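You operate a simulated robot arm through the tools that you are given. There is no shell and no other tool. Be economical: measure what you need, move in short steps, check, and stop when the job is done.

The job below is to be done with a simulated robot arm. You get a single attempt, and the scene is never put back.

## Task
Close the water dispenser: flush it, then shut the line valve, free the neck latch, wipe off the blue stain.
Fine: flush with 2 strokes, spout over the drip tray; wipe with the green cloth and leave it in the USED tray beside the drip tray. What is to be rubbed or washed off counts as gone when no trace of it is left.

The check looks at the end state, three seconds after you hand in, the way a careful person would. Anything else that was tipped, shoved, dropped, spilled or broken makes it a failure. Flat cloth is picked up by pressing the open fingertips on it (5 to 10 N) and closing them slowly along it; thin cloth reads only 2 to 8 mm in the jaws.

## Robot
A 7-joint arm with a two-finger parallel gripper on a trunk, on a base that drives. Base frame: it is fixed to the floor where the robot stands at the start and does not move with it; the origin is under the middle of the robot, x ahead of it, y to its left, z up; the surface under the hand at the start is at about z = 0.85. Lengths are in m, angles in degrees, forces in N, time in s.
With the tool pointing down near the work surface it reaches from about 0.28 to 0.72 m from the robot's upright axis, wherever it stands. Its first joint turns from -166.0 to 166.0 degrees. Places, roughly: blue stain [0.5, -0.1, 0.9]; filler spout [0.6, 0.2, 1]; green cloth (8x6x3 cm) [0.6, -0.2, 0.9]; green hand pump [0.6, 0.2, 1.1]; inside of the used tray [0.4, 0.1, 0.9]; line valve [0.7, 0.3, 0.9]; neck latch [0.6, 0.1, 0.9]; water dispenser [0.6, 0.2, 0.9]. Payload 1.57 kg.
The tool frame sits at the grasp point between the pads (the TCP): z along the fingers, y along the line on which they close. The tips reach 0.03 m beyond it. Largest opening 0.08 m; finger width 0.017, thickness 0.012; the body of the gripper, 0.04 by 0.082 m, starts 0.08 m behind the TCP.
Orientation is told as [roll, pitch, yaw] about the base's x, y, z axes, in that order, counted from this pose: with the fingers straight down and closing along the base's y, the tool's x points along the base's -x, its y along +y and its z along -z.

## Interface
- The arm moves only by the tool arm_command. Its argument "deltas" is a list of rows, each an object of numbers (a shift or turn left out is 0, a gripper value left out holds the last): "tx", "ty", "tz": the shift along the base's x, y, z in units of 30 mm (1.0 is 30 mm); "ax", "ay", "az": the turn, a rotation vector about the base's x, y, z in units of 5 degrees (1.0 is 5 degrees); "jaw": the closure, from 0 (fully open) to 1 (shut). In form: [{"tx": .., "ty": .., "tz": .., "ax": .., "ay": .., "az": .., "jaw": ..}, ...]. A call has 1 to 8 rows; each row shifts and turns the commanded pose from where the row before left it. A call with a number of a shift or a turn outside -1 to 1 is refused whole. Rows are played at 5 a second. More than 0.05 m and 8.6 degrees between two rows, or a gripper value outside its range, and nothing of the call is played. Where a pose cannot be reached the arm comes as near as it can. A force on the tool above 70 N (or 10 N above the force at the start of the call, whichever is more), or a blocked arm, ends the call early, and 0.2 s more pass. The fingers move at their own pace (about 0.072 m/s each) and stop on an object; they squeeze with about 20 N. The grip force told is the motor's: it shows also when the fingers shut on nothing. Time passes only in rows, and 0.2 s behind the last, so rows that do not move let the fingers close. The reply holds the time, the measured pose of the TCP, the force on the tool along the base axes, the opening and the grip force, in the units named above and with some noise, with the torque about the TCP (base axes, N m) and any sound that the robot's microphone picked up.
- Cameras (640 x 400 px; columns grow to the right, rows downward): "scene" is now at [0.0001, 0.1263, 1.4218]; the picture's right is [-0.16, -0.99, 0.00], its down [-0.52, 0.08, -0.85] and it looks along [0.84, -0.14, -0.52] (base axes); focal length 254 px, centre (320, 200). "wrist" rides on the gripper at [0.072, -0.007, -0.122] in the tool frame; the picture's right is [0.09, 1.00, 0.00], its down [-0.84, 0.08, -0.54] and it looks along [-0.54, 0.05, 0.84] (tool axes); focal length 238 px, centre (320, 200). There is no depth. A picture from a camera that has moved, and an enlarged one, comes with that camera's place and axes in the base frame and with its lens.
- grab_frame(camera): a new picture of that camera. It takes no simulated time.
- lift_body(by): slides the trunk up (or, below 0, down) by that many m; the arm and the scene camera ride with it, the base frame stays. It gives what a move gives, with no picture.
- base_move(legs): drives the robot by 1 to 6 legs, each [ahead, left, turn to the left] in m, m and degrees, along the robot's own axes; the way and the turn of a leg run together, so that a leg with both is an arc; at most 1.5 m and 180 degrees a leg. The arm and the cameras ride along, it lands a little off, and it stops where it bumps. It gives what a move gives.
- head_to(pan, tilt): turns the head with the scene camera to pan (to the left, within 86 degrees either way) and tilt (down, from -29 to 69), counted from straight ahead of the robot. It gives what a move gives.
- enlarge(camera, box): a new picture of the part [left, top, right, bottom] of that camera's present view, enlarged. It takes no simulated time.
- sign_off(): hands the job in; it is judged then, once.

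Work in short steps. Places have to be worked out from the pictures, the camera data and where the tool is seen: move nearer, look again, correct. Check each grasp and each placing, and mend what went wrong. You have 120 turns and 90 pictures in all, those below and enlarged ones among them. Open the gripper and draw the arm clear of the work before you hand the job in, unless the task says otherwise; then end with one line.

The tools are called after "Call:" as name(argument=value, ...) on one line, values as JSON. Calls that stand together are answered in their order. arm_command: Moves the arm, as the interface text tells. Its arguments: {"type":"object","properties":{"deltas":{"type":"array","items":{"type":"object","properties":{"tx":{"type":"number"},"ty":{"type":"number"},"tz":{"type":"number"},"ax":{"type":"number"},"ay":{"type":"number"},"az":{"type":"number"},"jaw":{"type":"number"}}}}},"required":["deltas"]} The other tools are called the same way: lift_body (by) slides the trunk up or down; base_move (legs) drives the base; head_to (pan, tilt) turns the head that bears the scene camera; grab_frame (camera) takes a picture; enlarge (camera, box) takes an enlarged picture of a part of a camera's view; sign_off () hands the job in.

At the start:

```text
time: 0.0
eef_pos: [0.3771, 0.1659, 1.2435]
orientation: [0.0, 0.1, 0.0]
contact_force: [0.2, 0.5, 0.1]
moment: [-0.01, 0.01, 0.01]
opening: 0.0799
grip_force: 0.0
trunk travel left (down, up): [-0.075, 0.04]
robot x, y, heading: [-0.004, -0.0026, 0.0]
head pan, tilt: [-9.2, 31.5]
```

scene: 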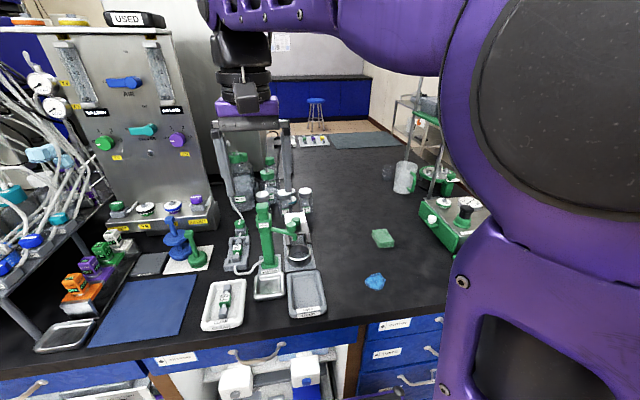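
wrist: 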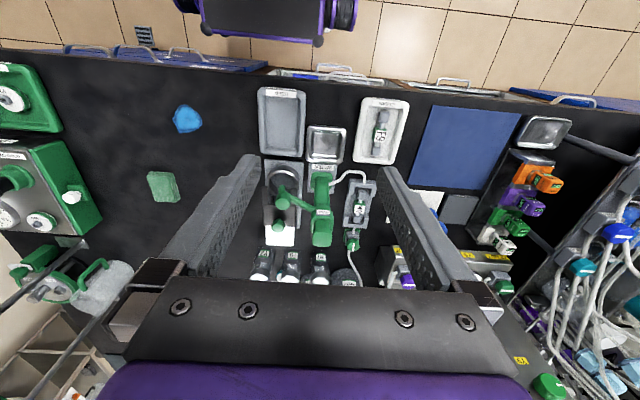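

I start by enlarging the views of the dispenser area to identify the parts.

Call:
enlarge(camera="scene", box=[190, 140, 350, 340])

Call:
enlarge(camera="wrist", box=[240, 70, 420, 290])

```text
2.00 times, centred on (270, 240) of scene
camera zoom: at [0.0001, 0.1263, 1.4218], right [-0.16, -0.99, 0.0], down [-0.52, 0.08, -0.85], along [0.84, -0.14, -0.52], focal length 508 px, centre (420, 120)
```

zoom: 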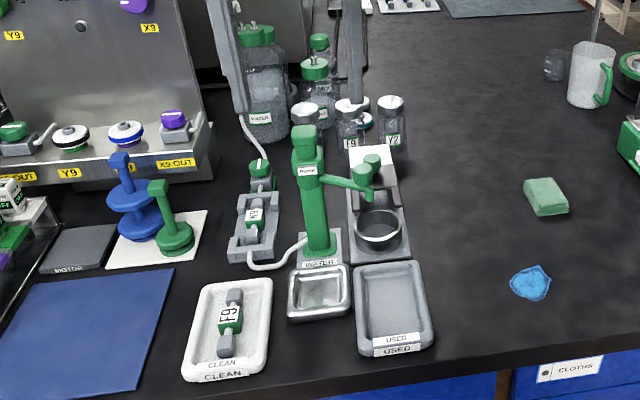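

```text
1.82 times, centred on (330, 180) of wrist
camera zoom: at [0.3057, 0.1577, 1.3646], right [-0.09, 1.0, 0.0], down [0.84, 0.08, 0.54], along [0.54, 0.05, -0.84], focal length 433 px, centre (302, 236)
```

zoom: 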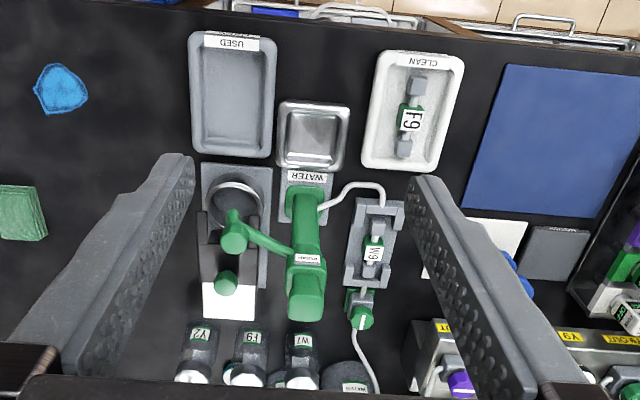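

I need closer details of the pump, spout, latch and valve; zooming more tightly.

Call:
enlarge(camera="scene", box=[225, 180, 321, 300])

Call:
enlarge(camera="wrist", box=[250, 150, 390, 250])

```text
3.33 times, centred on (273, 240) of scene
camera zoom: at [0.0001, 0.1263, 1.4218], right [-0.16, -0.99, 0.0], down [-0.52, 0.08, -0.85], along [0.84, -0.14, -0.52], focal length 846 px, centre (477, 67)
```

zoom: 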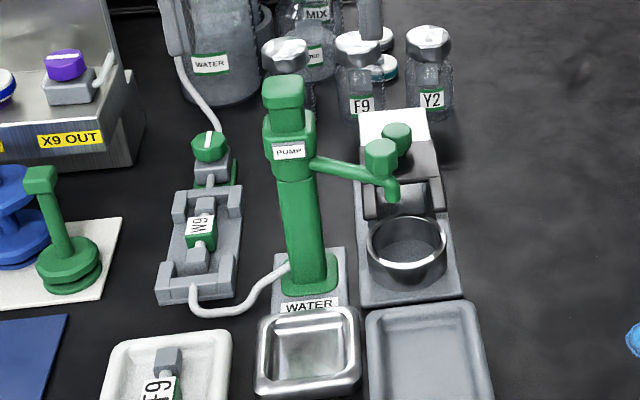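

```text
4.00 times, centred on (320, 200) of wrist
camera zoom: at [0.3057, 0.1577, 1.3646], right [-0.09, 1.0, 0.0], down [0.84, 0.08, 0.54], along [0.54, 0.05, -0.84], focal length 953 px, centre (320, 200)
```

zoom: 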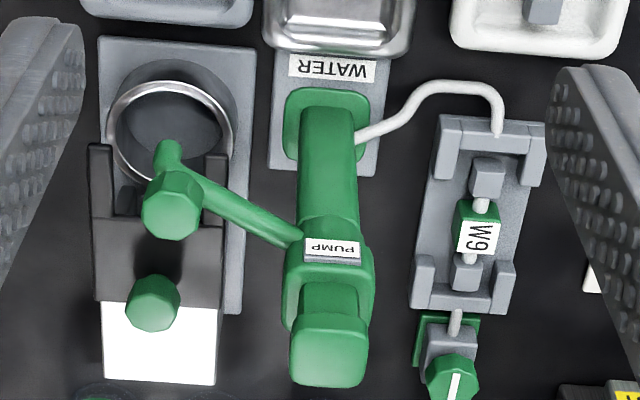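

The pump cap is at about (0.578, 0.187, 1.06), the spout knob at (0.548, 0.112, 1.00) and the valve at (0.75, 0.29, 0.88). I'll move the wrist camera closer to the latch.

Call:
arm_command(deltas=[{"tx": 0.8, "ty": -0.6, "tz": -1}, {"tx": 0.8, "ty": -0.6, "tz": -1}, {"tx": 0.5, "ty": -0.6, "tz": -1}, {"tz": -0.5}])

Call:
grab_frame(camera="wrist")

Call:
enlarge(camera="wrist", box=[220, 100, 420, 225])

```text
time: 1.0
eef_pos: [0.4386, 0.1106, 1.1357]
orientation: [0.0, 0.0, 0.0]
contact_force: [-0.6, -0.2, 0.2]
moment: [0.0, 0.01, 0.01]
opening: 0.08
grip_force: 0.1
trunk travel left (down, up): [-0.075, 0.04]
robot x, y, heading: [-0.0003, -0.0014, 0.1]
head pan, tilt: [-9.2, 31.5]
```

```text
83 pictures are left
camera wrist: at [0.3672, 0.1028, 1.2595], right [-0.09, 1.0, 0.0], down [0.84, 0.08, 0.54], along [0.54, 0.05, -0.84], focal length 238 px, centre (320, 200)
```

wrist: 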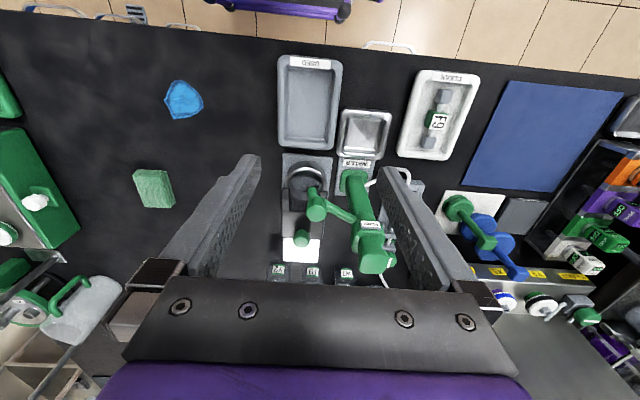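

```text
3.20 times, centred on (320, 162) of wrist
camera zoom: at [0.3672, 0.1028, 1.2595], right [-0.09, 1.0, 0.0], down [0.84, 0.08, 0.54], along [0.54, 0.05, -0.84], focal length 763 px, centre (320, 320)
```

zoom: 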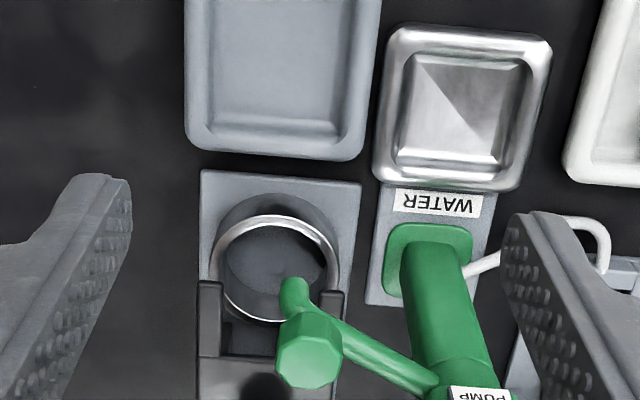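

The latch is a forked slide with a green knob at about (0.65, 0.095, 0.95). First comes the spout: I'll rotate the gripper to yaw about 70° while moving over the spout knob.

Call:
arm_command(deltas=[{"az": 1, "tx": 0.4}, {"az": 1, "tx": 0.4}, {"az": 1, "tx": 0.4}, {"az": 1, "tx": 0.4}, {"az": 1, "tx": 0.4}, {"az": 1, "tx": 0.4}, {"az": 1, "tx": 0.4}, {"az": 1, "tx": 0.4}])

Call:
arm_command(deltas=[{"az": 1, "tx": 0.4}, {"az": 1}, {"az": 1}, {"az": 1}, {"az": 1}, {"az": 1}, {}])

Call:
grab_frame(camera="wrist")

Call:
enlarge(camera="scene", box=[225, 180, 321, 300])

```text
time: 2.8
eef_pos: [0.5367, 0.111, 1.136]
orientation: [0.0, -0.1, 40.1]
contact_force: [0.5, 0.2, 0.2]
moment: [-0.01, 0.01, 0.03]
opening: 0.0799
grip_force: 0.0
trunk travel left (down, up): [-0.075, 0.04]
robot x, y, heading: [0.0006, 0.0029, -0.3]
head pan, tilt: [-9.2, 31.5]
```

```text
time: 4.4
eef_pos: [0.548, 0.1109, 1.1375]
orientation: [0.1, 0.0, 70.1]
contact_force: [-0.1, 0.0, 0.0]
moment: [0.0, 0.02, -0.01]
opening: 0.0799
grip_force: 0.1
trunk travel left (down, up): [-0.075, 0.04]
robot x, y, heading: [0.0019, 0.0022, 0.0]
head pan, tilt: [-9.2, 31.5]
```

```text
81 pictures are left
camera wrist: at [0.5303, 0.04, 1.2601], right [-0.97, 0.25, 0.0], down [0.21, 0.81, 0.54], along [0.14, 0.52, -0.84], focal length 238 px, centre (320, 200)
```

wrist: 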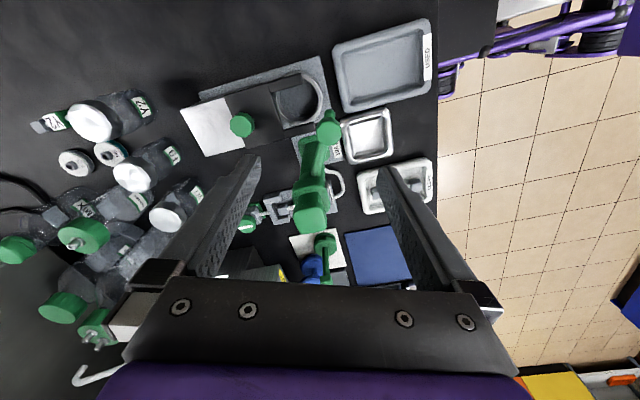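

```text
3.33 times, centred on (273, 240) of scene
camera zoom: at [0.0001, 0.1263, 1.4218], right [-0.16, -0.99, 0.0], down [-0.52, 0.08, -0.85], along [0.84, -0.14, -0.52], focal length 846 px, centre (477, 67)
```

zoom: 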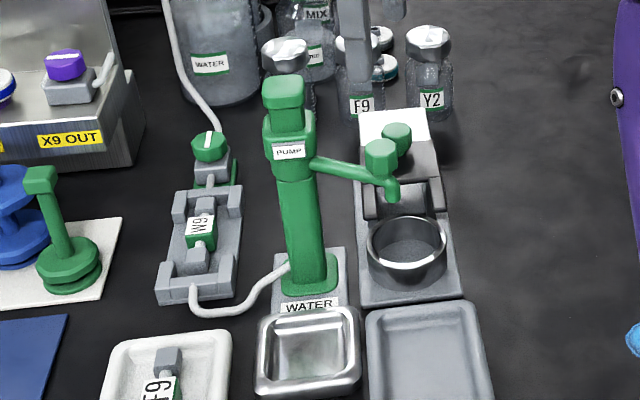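

The knob sits at about (0.545, 0.111), right between the fingers. I'll descend to TCP z about 1.012 with the jaws straddling the spout.

Call:
arm_command(deltas=[{"tz": -1, "tx": -0.1}, {"tz": -1}, {"tz": -1}, {"tz": -0.6}, {"tz": -0.5}, {}])

Call:
grab_frame(camera="wrist")

```text
time: 5.8
eef_pos: [0.5473, 0.1107, 1.013]
orientation: [-0.1, 0.0, 70.0]
contact_force: [0.1, 0.3, 0.0]
moment: [-0.02, 0.0, -0.04]
opening: 0.0798
grip_force: 0.1
trunk travel left (down, up): [-0.075, 0.04]
robot x, y, heading: [-0.0, 0.0006, -0.1]
head pan, tilt: [-9.2, 31.5]
```

```text
79 pictures are left
camera wrist: at [0.5284, 0.0395, 1.1356], right [-0.97, 0.25, 0.0], down [0.21, 0.81, 0.54], along [0.14, 0.52, -0.84], focal length 238 px, centre (320, 200)
```

wrist: 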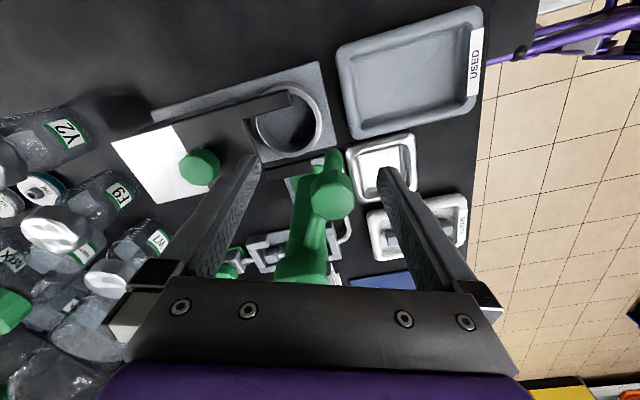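

The knob is centred between the fingers to within about 5 mm. I'll correct slightly and close.

Call:
arm_command(deltas=[{"tx": -0.17, "ty": 0.05}, {"jaw": 0.5}, {"jaw": 1}, {}, {}, {}, {}])

```text
time: 7.4
eef_pos: [0.5421, 0.1117, 1.0116]
orientation: [-0.1, 0.1, 70.1]
contact_force: [-1.7, 0.4, -3.3]
moment: [-0.1, -0.27, 0.17]
opening: 0.0253
grip_force: 37.1
trunk travel left (down, up): [-0.075, 0.04]
robot x, y, heading: [0.0023, 0.0029, -0.3]
head pan, tilt: [-9.2, 31.5]
```

I have the knob (25 mm). I'll swing it clockwise around the column with matching rotation, first 20°, then check forces.

Call:
arm_command(deltas=[{"tx": -0.213, "ty": 0.107, "az": -1}, {"tx": -0.207, "ty": 0.127, "az": -1}, {"tx": -0.193, "ty": 0.143, "az": -1}, {"tx": -0.183, "ty": 0.16, "az": -1}, {}])

Call:
grab_frame(camera="wrist")

```text
time: 8.6
eef_pos: [0.5167, 0.129, 1.0123]
orientation: [0.0, 0.0, 49.9]
contact_force: [5.1, 3.2, -11.1]
moment: [-0.45, -0.04, -0.12]
opening: 0.0255
grip_force: 37.5
trunk travel left (down, up): [-0.075, 0.04]
robot x, y, heading: [0.0035, 0.0029, 0.1]
head pan, tilt: [-9.2, 31.5]
```

```text
78 pictures are left
camera wrist: at [0.4764, 0.0696, 1.1353], right [-0.82, 0.57, 0.0], down [0.48, 0.69, 0.54], along [0.31, 0.45, -0.84], focal length 238 px, centre (320, 200)
```

wrist: 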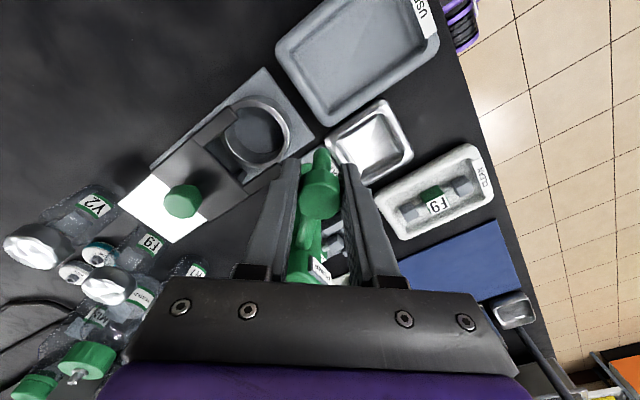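

The spout swings along with low forces. I'll continue the arc.

Call:
arm_command(deltas=[{"tx": -0.163, "ty": 0.173, "az": -1}, {"tx": -0.15, "ty": 0.19, "az": -1}, {"tx": -0.133, "ty": 0.203, "az": -1}, {"tx": -0.117, "ty": 0.21, "az": -1}, {"tx": -0.097, "ty": 0.223, "az": -1}, {}])

Call:
arm_command(deltas=[{"tx": -0.077, "ty": 0.227, "az": -1}, {"tx": -0.057, "ty": 0.237, "az": -1}, {"tx": -0.033, "ty": 0.237, "az": -1}, {"tx": -0.017, "ty": 0.243, "az": -1}, {}])

Call:
grab_frame(camera="wrist")

Call:
enlarge(camera="scene", box=[225, 180, 321, 300])

```text
time: 10.0
eef_pos: [0.4989, 0.1601, 1.0135]
orientation: [0.0, -0.1, 24.9]
contact_force: [19.4, 11.1, -20.9]
moment: [-0.31, -0.15, 0.24]
opening: 0.0255
grip_force: 36.4
trunk travel left (down, up): [-0.075, 0.04]
robot x, y, heading: [-0.0028, 0.0046, -0.1]
head pan, tilt: [-9.2, 31.5]
```

```text
time: 11.2
eef_pos: [0.4932, 0.1842, 1.0128]
orientation: [0.0, -0.1, 4.8]
contact_force: [24.2, 1.2, -9.7]
moment: [0.08, 0.59, 0.03]
opening: 0.0253
grip_force: 37.2
trunk travel left (down, up): [-0.075, 0.04]
robot x, y, heading: [-0.0023, -0.0021, -0.1]
head pan, tilt: [-9.2, 31.5]
```

```text
77 pictures are left
camera wrist: at [0.4229, 0.1729, 1.1354], right [-0.18, 0.98, 0.0], down [0.83, 0.15, 0.54], along [0.53, 0.09, -0.84], focal length 238 px, centre (320, 200)
```

wrist: 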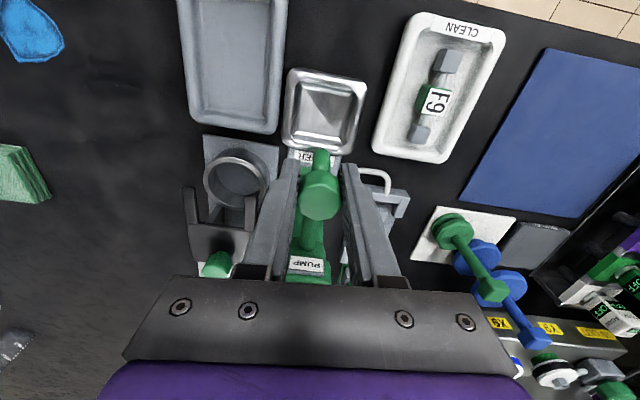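

```text
3.33 times, centred on (273, 240) of scene
camera zoom: at [0.003, 0.1265, 1.4219], right [-0.16, -0.99, 0.0], down [-0.52, 0.08, -0.85], along [0.84, -0.14, -0.52], focal length 846 px, centre (477, 67)
```

zoom: 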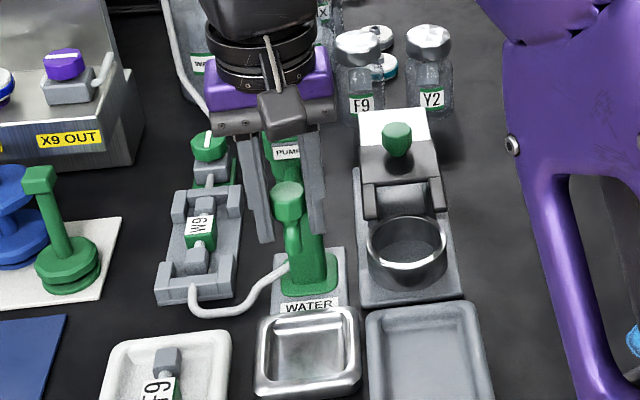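

The spout is now over the drip tray (tip around x 0.488, y 0.184). I release, rise and take a look.

Call:
arm_command(deltas=[{"tx": 0.2, "jaw": 0.5}, {"jaw": 0.4}, {"jaw": 0.3}, {"tz": 0.6}, {"tz": 1}, {"tz": 1}, {"tz": 1}, {"tz": 1}])

Call:
grab_frame(camera="wrist")

Call:
enlarge(camera="scene", box=[225, 180, 321, 300])

```text
time: 13.0
eef_pos: [0.496, 0.187, 1.1526]
orientation: [0.0, 0.0, 5.0]
contact_force: [0.2, 0.5, 0.0]
moment: [0.0, 0.0, 0.02]
opening: 0.056
grip_force: 0.0
trunk travel left (down, up): [-0.075, 0.04]
robot x, y, heading: [-0.0006, -0.0003, 0.1]
head pan, tilt: [-9.2, 31.5]
```

```text
75 pictures are left
camera wrist: at [0.4255, 0.1727, 1.2747], right [-0.18, 0.98, 0.0], down [0.83, 0.15, 0.54], along [0.53, 0.1, -0.84], focal length 238 px, centre (320, 200)
```

wrist: 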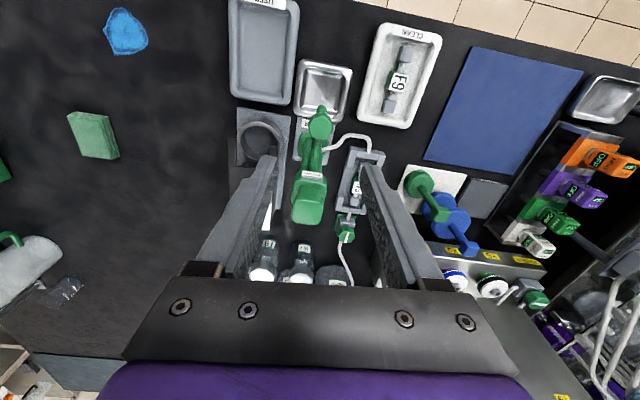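

```text
3.33 times, centred on (273, 240) of scene
camera zoom: at [0.0001, 0.1263, 1.4218], right [-0.16, -0.99, 0.0], down [-0.52, 0.08, -0.85], along [0.84, -0.14, -0.52], focal length 846 px, centre (477, 67)
```

zoom: 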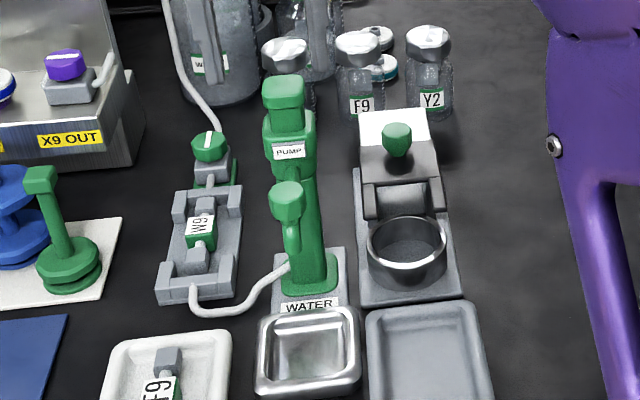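

The spout stayed over the tray. I zoom on the cap to place it exactly.

Call:
enlarge(camera="wrist", box=[270, 90, 370, 250])

```text
2.50 times, centred on (320, 170) of wrist
camera zoom: at [0.4255, 0.1727, 1.2747], right [-0.18, 0.98, 0.0], down [0.83, 0.15, 0.54], along [0.53, 0.1, -0.84], focal length 596 px, centre (320, 275)
```

zoom: 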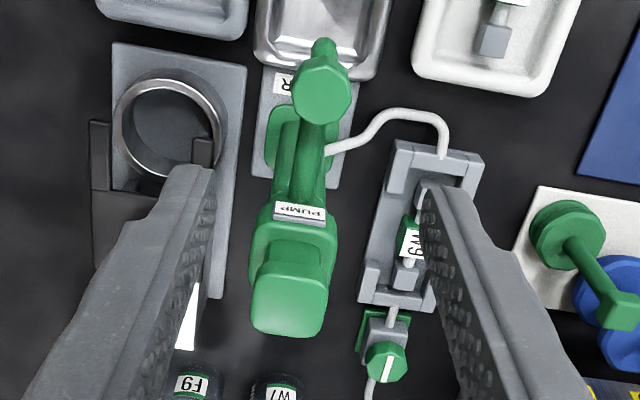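

The cap top is at about (0.573, 0.188, 1.067). I close the jaws and move over it, tips at about 1.12.

Call:
arm_command(deltas=[{"tx": 0.9, "jaw": 1, "az": -1}, {"tx": 0.9}, {"tx": 0.77}, {}, {"tz": -0.5}, {"tz": -0.5}, {}])

Call:
enlarge(camera="scene", box=[225, 150, 321, 270])

```text
time: 14.6
eef_pos: [0.5729, 0.1873, 1.1222]
orientation: [0.0, 0.0, 0.1]
contact_force: [-0.1, 0.4, 0.1]
moment: [0.02, -0.02, -0.01]
opening: 0.0001
grip_force: 20.2
trunk travel left (down, up): [-0.075, 0.04]
robot x, y, heading: [-0.0022, 0.0021, -0.1]
head pan, tilt: [-9.2, 31.5]
```

```text
3.33 times, centred on (273, 210) of scene
camera zoom: at [0.0001, 0.1263, 1.4218], right [-0.16, -0.99, 0.0], down [-0.52, 0.08, -0.85], along [0.84, -0.14, -0.52], focal length 846 px, centre (477, 167)
```

zoom: 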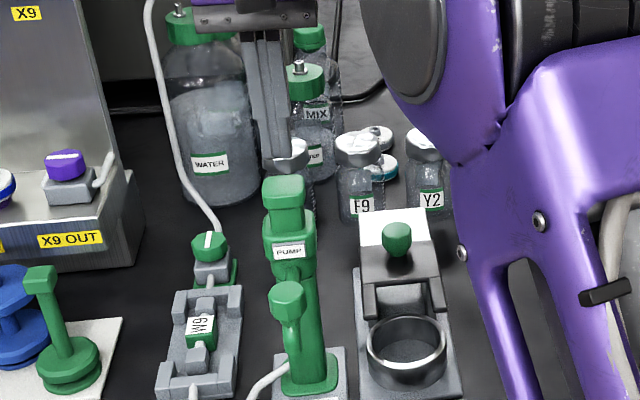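

The closed fingers are directly above the cap. I descend slowly to find contact.

Call:
arm_command(deltas=[{"tz": -0.4}, {"tz": -0.3}, {"tz": -0.2}, {"tz": -0.2}, {}])

```text
time: 15.8
eef_pos: [0.5737, 0.1869, 1.0908]
orientation: [0.0, 0.1, 0.1]
contact_force: [-1.1, -0.2, 2.4]
moment: [-0.02, 0.05, -0.02]
opening: 0.0
grip_force: 20.1
trunk travel left (down, up): [-0.075, 0.04]
robot x, y, heading: [0.0013, 0.001, 0.1]
head pan, tilt: [-9.2, 31.5]
```

Contact at TCP z about 1.092 (2.4 N). I press the stroke down in steps.

Call:
arm_command(deltas=[{"tz": -0.2}, {"tz": -0.2}, {"tz": -0.2}, {"tz": -0.2}, {}])

```text
time: 17.0
eef_pos: [0.5726, 0.1864, 1.0721]
orientation: [0.2, -0.6, 0.0]
contact_force: [2.7, 2.2, 39.2]
moment: [0.03, 0.0, 0.2]
opening: 0.0001
grip_force: 19.7
trunk travel left (down, up): [-0.075, 0.04]
robot x, y, heading: [-0.0024, -0.0016, -0.3]
head pan, tilt: [-9.2, 31.5]
```

Force rose to 39 N after about 20 mm; I check whether it's at the bottom.

Call:
enlarge(camera="scene", box=[241, 170, 305, 250])

Call:
arm_command(deltas=[{"tz": -0.08}, {"tz": -0.08}, {}])

```text
5.00 times, centred on (273, 210) of scene
camera zoom: at [-0.0024, 0.1255, 1.4224], right [-0.16, -0.99, 0.0], down [-0.51, 0.08, -0.85], along [0.84, -0.14, -0.52], focal length 1270 px, centre (555, 150)
```

zoom: 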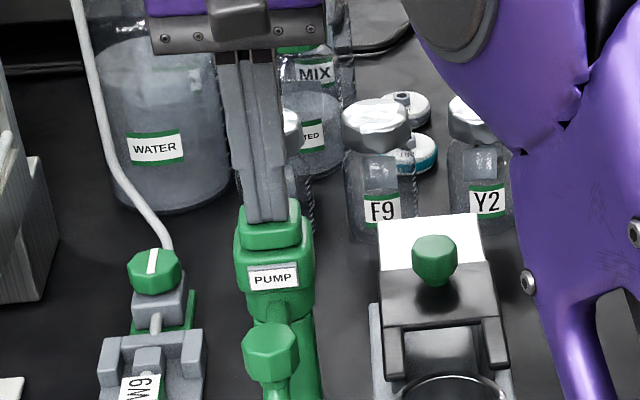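

```text
time: 17.8
eef_pos: [0.5737, 0.1858, 1.0684]
orientation: [0.4, -1.1, 0.0]
contact_force: [1.2, 2.7, 57.7]
moment: [0.0, 0.22, -0.01]
opening: 0.0001
grip_force: 20.1
trunk travel left (down, up): [-0.075, 0.04]
robot x, y, heading: [0.0007, 0.0007, -0.1]
head pan, tilt: [-9.2, 31.5]
```

I check the cap's position now and whether water came out.

Call:
enlarge(camera="scene", box=[233, 190, 313, 290])

Call:
arm_command(deltas=[{"tz": -0.05}, {"tz": -0.05}, {}])

```text
4.00 times, centred on (273, 240) of scene
camera zoom: at [-0.0039, 0.1251, 1.4222], right [-0.16, -0.99, 0.0], down [-0.51, 0.08, -0.85], along [0.84, -0.14, -0.52], focal length 1016 px, centre (508, 40)
```

zoom: 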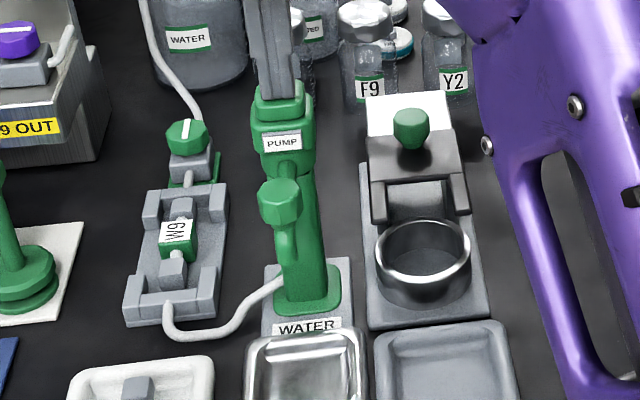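

```text
time: 18.6
eef_pos: [0.5729, 0.1862, 1.0696]
orientation: [0.5, -1.3, 0.0]
contact_force: [0.7, 1.3, 65.9]
moment: [0.03, 0.34, -0.02]
opening: 0.0
grip_force: 19.7
trunk travel left (down, up): [-0.075, 0.04]
robot x, y, heading: [-0.0018, 0.0015, 0.2]
head pan, tilt: [-9.2, 31.5]
```

It bottomed out near 1.069 (force rises without motion). That's stroke 1; I raise fully so the cap returns.

Call:
arm_command(deltas=[{"tz": 0.4}, {"tz": 0.5}, {"tz": 0.5}, {"tz": 0.5}, {}, {}])

Call:
enlarge(camera="scene", box=[233, 190, 313, 290])

```text
time: 20.0
eef_pos: [0.5737, 0.1859, 1.1129]
orientation: [0.0, 0.0, 0.1]
contact_force: [0.0, -0.5, -0.5]
moment: [0.0, -0.01, 0.0]
opening: 0.0002
grip_force: 19.3
trunk travel left (down, up): [-0.075, 0.04]
robot x, y, heading: [-0.0003, -0.0012, 0.0]
head pan, tilt: [-9.2, 31.5]
```

```text
4.00 times, centred on (273, 240) of scene
camera zoom: at [0.0001, 0.1263, 1.4218], right [-0.16, -0.99, 0.0], down [-0.52, 0.08, -0.85], along [0.84, -0.14, -0.52], focal length 1016 px, centre (508, 40)
```

zoom: 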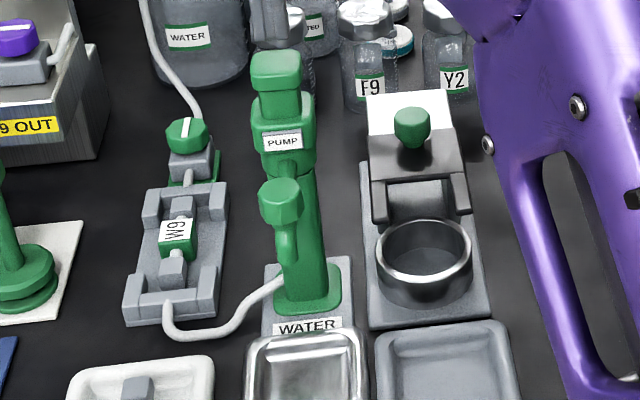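

The cap sprang back. I check the drip tray for water, then do the second stroke in one press.

Call:
enlarge(camera="scene", box=[247, 260, 311, 300])

Call:
arm_command(deltas=[{"tz": -0.5}, {"tz": -0.5}, {"tz": -0.3}, {"tz": -0.3}, {"tz": -0.15}, {"tz": -0.07}, {}, {}])

```text
10.00 times, centred on (279, 280) of scene
camera zoom: at [0.0001, 0.1263, 1.4218], right [-0.16, -0.99, 0.0], down [-0.52, 0.08, -0.85], along [0.84, -0.14, -0.52], focal length 2540 px, centre (730, -600)
```

zoom: 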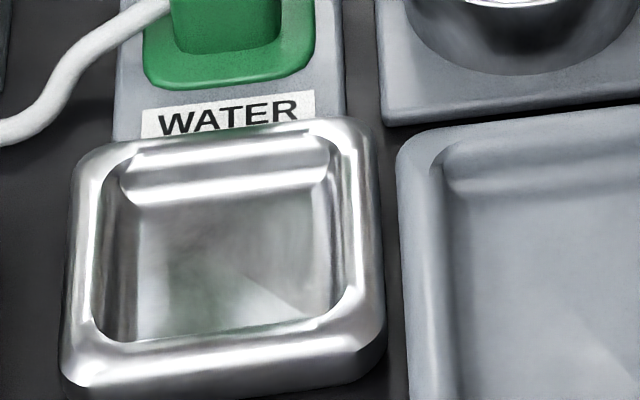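

```text
time: 21.8
eef_pos: [0.5729, 0.1873, 1.0695]
orientation: [0.4, -1.1, 0.0]
contact_force: [-0.5, -2.4, 59.1]
moment: [-0.1, 0.29, -0.08]
opening: 0.0
grip_force: 20.4
trunk travel left (down, up): [-0.075, 0.04]
robot x, y, heading: [-0.0017, 0.0026, 0.2]
head pan, tilt: [-9.2, 31.5]
```

The second stroke is at the bottom (1.0695, 59 N). I rise clear of it and move up.

Call:
arm_command(deltas=[{"tz": 0.4}, {"tz": 0.5}, {"tz": 0.5}, {"tz": 0.6}, {"tz": 1}, {"tz": 1}, {}])

Call:
enlarge(camera="scene", box=[225, 180, 321, 300])

```text
time: 23.4
eef_pos: [0.573, 0.1855, 1.1786]
orientation: [-0.1, 0.0, 0.1]
contact_force: [-0.3, 0.4, -0.1]
moment: [0.0, 0.03, 0.0]
opening: 0.0
grip_force: 20.2
trunk travel left (down, up): [-0.075, 0.04]
robot x, y, heading: [0.0027, -0.0014, 0.0]
head pan, tilt: [-9.2, 31.5]
```

```text
3.33 times, centred on (273, 240) of scene
camera zoom: at [0.0, 0.1263, 1.4218], right [-0.16, -0.99, 0.0], down [-0.52, 0.08, -0.85], along [0.84, -0.14, -0.52], focal length 846 px, centre (477, 67)
```

zoom: 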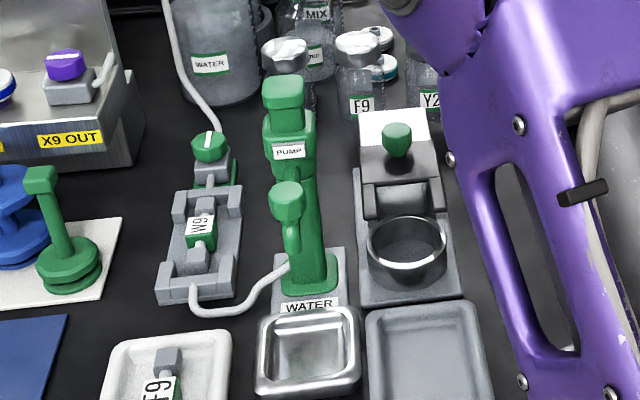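

Flush done: two strokes with the spout over the tray. The valve knob is at about (0.741, 0.289, 0.893), beyond reach, so I retract the arm a little and drive left and slightly ahead.

Call:
arm_command(deltas=[{"tz": 0.6, "jaw": 0}, {"tx": -1, "tz": 0.3}, {"tx": -1}, {"tx": -1}, {}])

Call:
base_move(legs=[[0.0, 0.2, 0], [0.04, 0, 0]])

Call:
grab_frame(camera="scene")

Call:
grab_frame(camera="wrist")

```text
time: 24.6
eef_pos: [0.4829, 0.187, 1.2077]
orientation: [0.1, 0.0, 0.0]
contact_force: [-0.9, 0.7, -0.6]
moment: [-0.01, -0.01, -0.01]
opening: 0.08
grip_force: 0.1
trunk travel left (down, up): [-0.075, 0.04]
robot x, y, heading: [0.0017, -0.0004, -0.1]
head pan, tilt: [-9.2, 31.5]
```

```text
time: 27.7
eef_pos: [0.5125, 0.3861, 1.2065]
orientation: [-0.1, 0.2, 0.1]
contact_force: [0.6, 0.1, 0.0]
moment: [0.0, 0.03, -0.01]
opening: 0.0801
grip_force: 0.0
trunk travel left (down, up): [-0.075, 0.04]
robot x, y, heading: [0.0277, 0.1948, 0.1]
head pan, tilt: [-9.2, 31.5]
stopped in leg 2: the robot was blocked; the commanded pose is now the measured one
```

```text
66 pictures are left
camera scene: at [0.0276, 0.3249, 1.4218], right [-0.16, -0.99, 0.0], down [-0.52, 0.08, -0.85], along [0.84, -0.13, -0.52], focal length 254 px, centre (320, 200)
```

scene: 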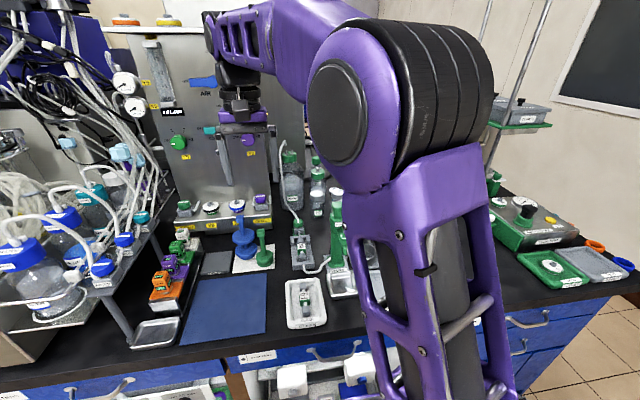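

```text
65 pictures are left
camera wrist: at [0.4408, 0.379, 1.3295], right [-0.09, 1.0, 0.0], down [0.84, 0.08, 0.54], along [0.54, 0.05, -0.84], focal length 238 px, centre (320, 200)
```

wrist: 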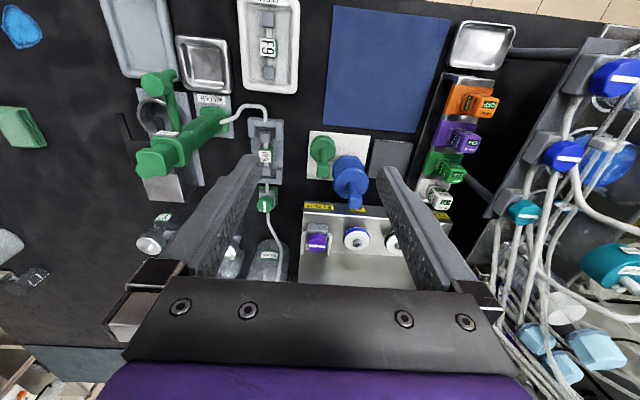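

The base bumped gently at 28 mm ahead; that's enough. I move the hand toward the valve to see it closely.

Call:
arm_command(deltas=[{"tx": 0.85, "ty": -0.64, "tz": -0.4}, {"tx": 0.85, "ty": -0.64, "tz": -0.4}, {"tx": 0.85, "ty": -0.64, "tz": -0.4}, {"tx": 0.85, "ty": -0.64, "tz": -0.4}, {"tx": 0.85, "ty": -0.64, "tz": -0.4}, {}])

Call:
enlarge(camera="wrist", box=[250, 100, 410, 200])

Call:
enlarge(camera="scene", box=[240, 140, 400, 300])

```text
time: 29.1
eef_pos: [0.6405, 0.2897, 1.1465]
orientation: [0.0, 0.0, 0.1]
contact_force: [0.0, -0.2, 0.2]
moment: [0.01, 0.01, 0.0]
opening: 0.0799
grip_force: 0.1
trunk travel left (down, up): [-0.075, 0.04]
robot x, y, heading: [0.0284, 0.1988, 0.2]
head pan, tilt: [-9.2, 31.5]
```

```text
4.00 times, centred on (330, 150) of wrist
camera zoom: at [0.5686, 0.2836, 1.2696], right [-0.09, 1.0, 0.0], down [0.84, 0.08, 0.54], along [0.54, 0.05, -0.84], focal length 953 px, centre (280, 400)
```

zoom: 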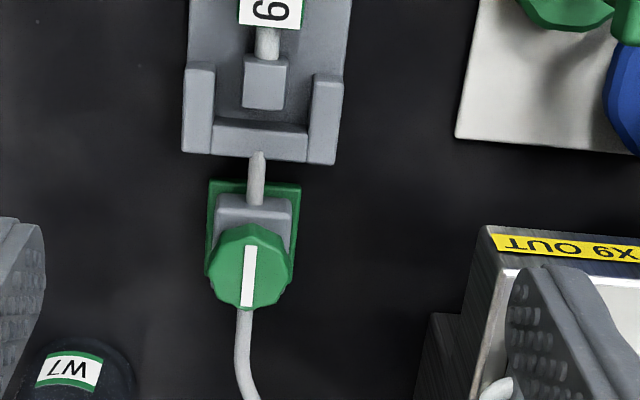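

```text
2.50 times, centred on (320, 220) of scene
camera zoom: at [0.0277, 0.3248, 1.4218], right [-0.16, -0.99, 0.0], down [-0.52, 0.08, -0.85], along [0.84, -0.13, -0.52], focal length 635 px, centre (320, 150)
```

zoom: 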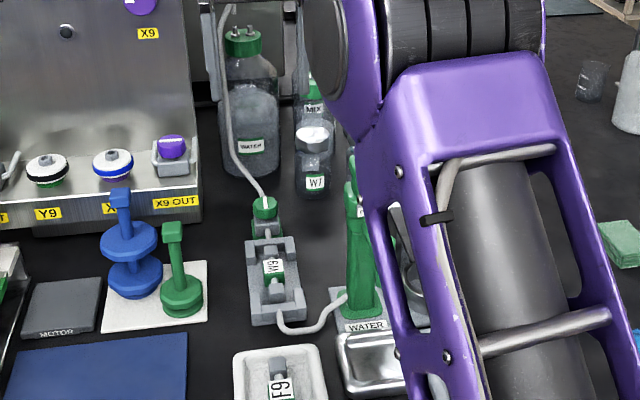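

The valve knob (about 36 mm, mark along the line, so open) is at about (0.742, 0.287, 0.895). I move over it and partly down, then verify.

Call:
arm_command(deltas=[{"tx": 0.85, "tz": -0.5}, {"tx": 0.85, "tz": -0.5, "ty": -0.1}, {"tx": 0.85, "tz": -0.8}, {"tx": 0.8, "tz": -0.8}, {"tz": -0.8}, {"tz": -0.8}, {}])

Call:
grab_frame(camera="wrist")

```text
time: 30.7
eef_pos: [0.7152, 0.2815, 1.0186]
orientation: [-0.1, 0.1, 0.2]
contact_force: [0.6, -1.5, -0.2]
moment: [0.01, 0.0, -0.01]
opening: 0.0802
grip_force: 0.0
out of reach, approached as far as the arm can: row 3, 4
trunk travel left (down, up): [-0.075, 0.04]
robot x, y, heading: [0.0308, 0.196, 0.1]
head pan, tilt: [-9.2, 31.5]
```

```text
62 pictures are left
camera wrist: at [0.6434, 0.2748, 1.1422], right [-0.09, 1.0, 0.0], down [0.84, 0.08, 0.54], along [0.54, 0.05, -0.84], focal length 238 px, centre (320, 200)
```

wrist: 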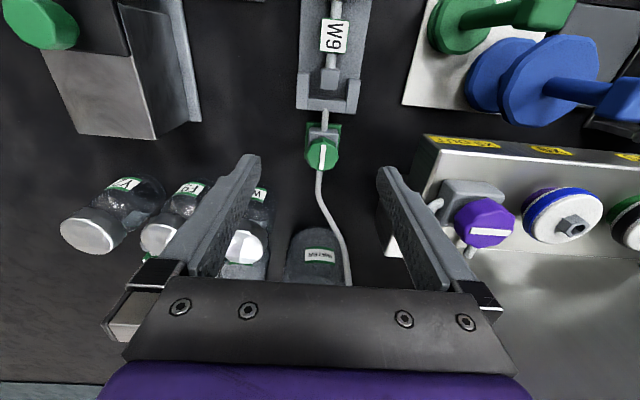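

The knob is confirmed at (0.739, 0.2855). Reach is limited, so I lower the trunk by 0.06, which also lowers the hand safely.

Call:
lift_body(by=-0.06)

Call:
arm_command(deltas=[{"tx": 0.4, "ty": 0.1}, {"tx": 0.4}, {}])

```text
time: 31.7
eef_pos: [0.7151, 0.2826, 0.9594]
orientation: [0.1, 0.1, 0.0]
contact_force: [0.6, 0.3, 0.1]
moment: [-0.01, -0.02, 0.01]
opening: 0.0796
grip_force: 0.0
trunk travel left (down, up): [-0.015, 0.1]
robot x, y, heading: [0.0247, 0.1979, -0.0]
head pan, tilt: [-9.2, 31.5]
```

```text
time: 32.5
eef_pos: [0.7297, 0.2852, 0.9592]
orientation: [0.0, 0.2, 0.1]
contact_force: [0.5, -0.3, -0.2]
moment: [-0.02, 0.01, 0.01]
opening: 0.0799
grip_force: 0.0
out of reach, approached as far as the arm can: row 2
trunk travel left (down, up): [-0.015, 0.1]
robot x, y, heading: [0.0273, 0.1973, 0.0]
head pan, tilt: [-9.2, 31.5]
```

Nearly there; going lower gives more reach.

Call:
arm_command(deltas=[{"tz": -0.7}, {"tz": -0.6}, {"tx": 0.35}, {}])

Call:
grab_frame(camera="wrist")

```text
time: 33.5
eef_pos: [0.74, 0.2849, 0.9214]
orientation: [0.1, 0.1, 0.2]
contact_force: [-0.3, -0.6, 0.0]
moment: [0.02, 0.02, 0.03]
opening: 0.08
grip_force: 0.1
trunk travel left (down, up): [-0.015, 0.1]
robot x, y, heading: [0.0277, 0.1977, 0.0]
head pan, tilt: [-9.2, 31.5]
```

```text
61 pictures are left
camera wrist: at [0.6688, 0.278, 1.0436], right [-0.09, 1.0, 0.0], down [0.84, 0.08, 0.54], along [0.54, 0.05, -0.84], focal length 238 px, centre (320, 200)
```

wrist: 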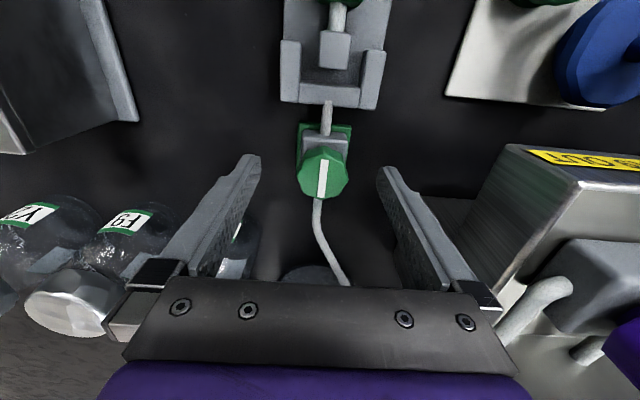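

The knob is centred. I descend to TCP about 0.903 and close.

Call:
arm_command(deltas=[{"tz": -0.6, "jaw": 0}, {"jaw": 0.4}, {"jaw": 1}, {}, {}, {}])

```text
time: 34.9
eef_pos: [0.7401, 0.2866, 0.9016]
orientation: [0.1, 0.0, 0.3]
contact_force: [0.5, 11.4, -2.4]
moment: [0.27, -0.58, -0.14]
opening: 0.0339
grip_force: 41.4
trunk travel left (down, up): [-0.015, 0.1]
robot x, y, heading: [0.0252, 0.1967, 0.2]
head pan, tilt: [-9.2, 31.5]
```

Gripped (34 mm). I turn clockwise by 10° first and check the torque.

Call:
arm_command(deltas=[{"ty": 0.06, "az": -1}, {"az": -1}, {}])

```text
time: 35.7
eef_pos: [0.7403, 0.2872, 0.9022]
orientation: [-0.2, 0.2, -9.8]
contact_force: [-5.1, 3.9, 2.7]
moment: [0.04, 0.65, 2.49]
opening: 0.0369
grip_force: 44.1
trunk travel left (down, up): [-0.015, 0.1]
robot x, y, heading: [0.0284, 0.1983, 0.0]
head pan, tilt: [-9.2, 31.5]
```

The opening grew and torque hit 2.5 N m, so it seems stopped in this direction. I go back and try counter-clockwise.

Call:
arm_command(deltas=[{"az": 1}, {"az": 1}, {"az": 1}, {"az": 1}, {}])

```text
time: 36.9
eef_pos: [0.7412, 0.2873, 0.9012]
orientation: [-0.1, 0.0, 10.2]
contact_force: [14.4, 10.3, 4.5]
moment: [0.65, -0.45, -2.35]
opening: 0.0375
grip_force: 43.0
trunk travel left (down, up): [-0.015, 0.1]
robot x, y, heading: [0.0283, 0.1976, -0.2]
head pan, tilt: [-9.2, 31.5]
```

Torque is symmetric, so I may be clamping the fixed block under the knob too. I look.

Call:
enlarge(camera="wrist", box=[240, 100, 400, 260])

Call:
enlarge(camera="scene", box=[260, 160, 340, 260])

```text
2.50 times, centred on (320, 180) of wrist
camera zoom: at [0.6715, 0.2675, 1.0245], right [-0.26, 0.96, 0.0], down [0.81, 0.22, 0.54], along [0.52, 0.14, -0.84], focal length 596 px, centre (320, 250)
```

zoom: 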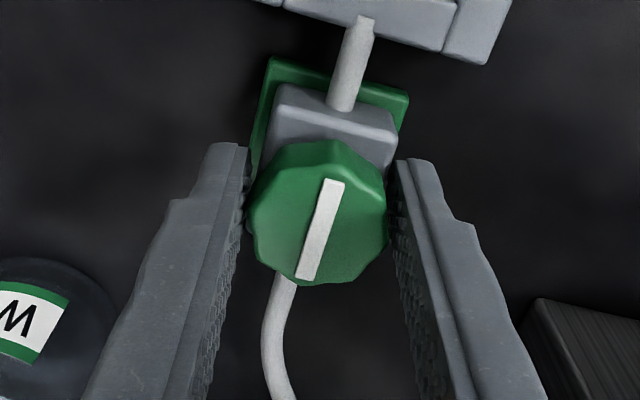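

```text
4.00 times, centred on (300, 210) of scene
camera zoom: at [0.028, 0.3254, 1.3618], right [-0.16, -0.99, 0.0], down [-0.52, 0.08, -0.85], along [0.84, -0.13, -0.52], focal length 1016 px, centre (400, 160)
```

zoom: 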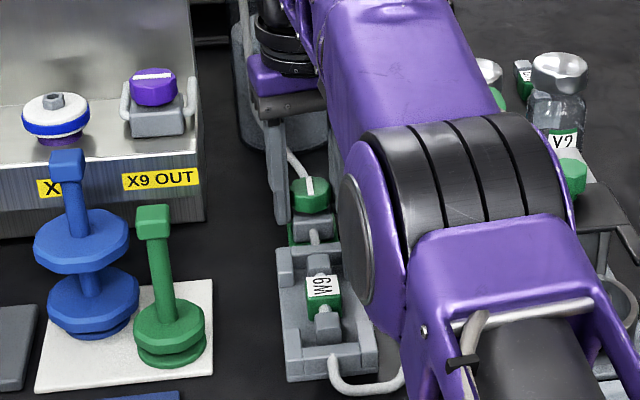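

The fingers were on the fixed grey block under the knob (knob spans z about 0.889–0.913). I reopen, return to yaw 0, raise 20 mm and grip only the knob.

Call:
arm_command(deltas=[{"jaw": 0.5}, {"jaw": 0.2}, {"az": -1, "tz": 0.35}, {"az": -1, "tz": 0.35}, {"jaw": 0.5}, {"jaw": 1}, {}, {}])

Call:
arm_command(deltas=[{"az": -1}, {"az": -1}, {}])

```text
time: 38.7
eef_pos: [0.7388, 0.2872, 0.9221]
orientation: [0.1, 0.1, 0.1]
contact_force: [-2.4, 5.4, 0.1]
moment: [0.44, 0.19, 0.06]
opening: 0.0337
grip_force: 41.2
trunk travel left (down, up): [-0.015, 0.1]
robot x, y, heading: [0.0282, 0.1994, 0.1]
head pan, tilt: [-9.2, 31.5]
```

```text
time: 39.5
eef_pos: [0.7383, 0.2878, 0.922]
orientation: [-0.1, 0.2, -10.0]
contact_force: [-6.5, 8.3, -2.8]
moment: [0.5, -0.27, 0.03]
opening: 0.0335
grip_force: 41.2
trunk travel left (down, up): [-0.015, 0.1]
robot x, y, heading: [0.0303, 0.1976, -0.1]
head pan, tilt: [-9.2, 31.5]
```

Now it turns with low torque. I continue clockwise to −90°.

Call:
arm_command(deltas=[{"az": -1}, {"az": -1}, {"az": -1}, {"az": -1}, {"az": -1}, {"az": -1}, {"az": -1}, {}])

Call:
enlarge(camera="wrist", box=[240, 100, 400, 260])

```text
time: 41.3
eef_pos: [0.7412, 0.2887, 0.9223]
orientation: [0.0, 0.2, -45.0]
contact_force: [1.6, 20.5, -9.6]
moment: [0.28, -0.74, 0.06]
opening: 0.0334
grip_force: 41.4
trunk travel left (down, up): [-0.015, 0.1]
robot x, y, heading: [0.0271, 0.1969, 0.1]
head pan, tilt: [-9.2, 31.5]
```

```text
2.50 times, centred on (320, 180) of wrist
camera zoom: at [0.6851, 0.334, 1.0449], right [0.64, 0.77, 0.0], down [0.65, -0.54, 0.54], along [0.42, -0.34, -0.84], focal length 596 px, centre (320, 250)
```

zoom: 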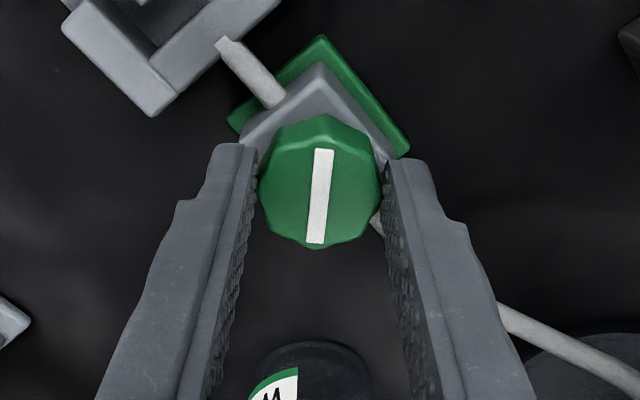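

The knob turns along (mark at 45°). I continue another 45°, relieving the side force slightly.

Call:
arm_command(deltas=[{"az": -1, "ty": 0.06}, {"az": -1}, {"az": -1}, {"az": -1}, {"az": -1}, {"az": -1}, {}])

Call:
arm_command(deltas=[{"az": -1}, {"az": -1}, {"az": -1}, {}])

Call:
enlarge(camera="wrist", box=[240, 100, 400, 260])

```text
time: 42.9
eef_pos: [0.7423, 0.2898, 0.9216]
orientation: [0.0, 0.1, -74.8]
contact_force: [17.9, 18.7, -4.5]
moment: [0.67, -0.21, 0.05]
opening: 0.0336
grip_force: 41.6
trunk travel left (down, up): [-0.015, 0.1]
robot x, y, heading: [0.0232, 0.1998, 0.2]
head pan, tilt: [-9.2, 31.5]
```

```text
time: 43.9
eef_pos: [0.7415, 0.2895, 0.9216]
orientation: [0.3, 0.1, -89.8]
contact_force: [26.4, 19.6, 1.8]
moment: [0.09, -0.27, 0.29]
opening: 0.0334
grip_force: 41.4
trunk travel left (down, up): [-0.015, 0.1]
robot x, y, heading: [0.0262, 0.2018, -0.1]
head pan, tilt: [-9.2, 31.5]
```

```text
2.50 times, centred on (320, 180) of wrist
camera zoom: at [0.7349, 0.3606, 1.0448], right [1.0, 0.09, 0.0], down [0.08, -0.84, 0.54], along [0.05, -0.54, -0.84], focal length 596 px, centre (320, 250)
```

zoom: 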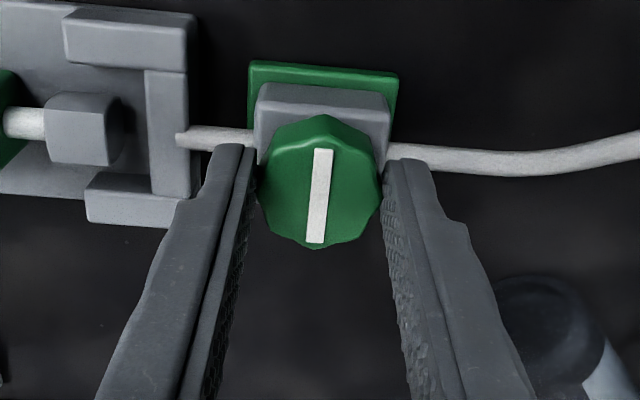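

The mark is now perpendicular to the line. I nudge 4° further to feel for the end stop.

Call:
arm_command(deltas=[{"az": -0.8}, {}])

```text
time: 44.5
eef_pos: [0.7426, 0.2879, 0.9221]
orientation: [0.2, 0.1, -94.0]
contact_force: [24.6, 14.0, 2.4]
moment: [0.27, -0.33, 0.49]
opening: 0.0335
grip_force: 41.3
trunk travel left (down, up): [-0.015, 0.1]
robot x, y, heading: [0.027, 0.1975, 0.3]
head pan, tilt: [-9.2, 31.5]
```

Torque is rising, so it's at or near the stop. I release and lift straight up, then turn back to yaw 0 and look.

Call:
arm_command(deltas=[{"jaw": 0.5}, {"jaw": 0}, {}, {"tz": 0.5}, {"tz": 0.8}, {"tz": 1, "tx": -0.5}, {"tz": 1, "tx": -1}, {"tz": 0.5, "tx": -0.5}])

Call:
enlarge(camera="wrist", box=[240, 50, 480, 200])

```text
time: 46.3
eef_pos: [0.6983, 0.2953, 1.0438]
orientation: [0.0, 0.2, -93.9]
contact_force: [-0.8, 0.2, -0.8]
moment: [-0.01, 0.03, 0.0]
opening: 0.0799
grip_force: 0.0
out of reach, approached as far as the arm can: row 4, 5, 6, 7, 8
trunk travel left (down, up): [-0.015, 0.1]
robot x, y, heading: [0.0257, 0.2029, 0.2]
head pan, tilt: [-9.2, 31.5]
```

```text
2.67 times, centred on (360, 125) of wrist
camera zoom: at [0.6972, 0.3667, 1.1673], right [1.0, 0.02, 0.0], down [0.02, -0.84, 0.54], along [0.01, -0.54, -0.84], focal length 636 px, centre (213, 400)
```

zoom: 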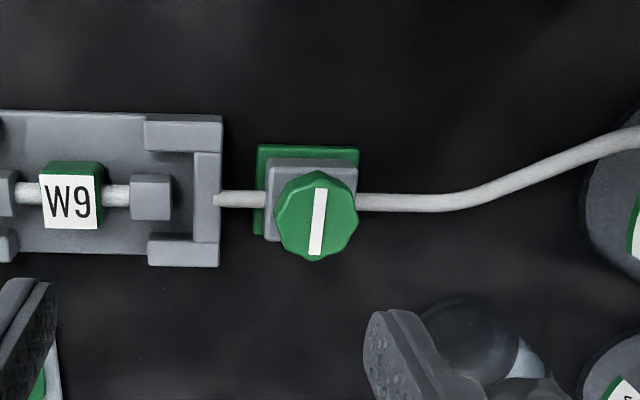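

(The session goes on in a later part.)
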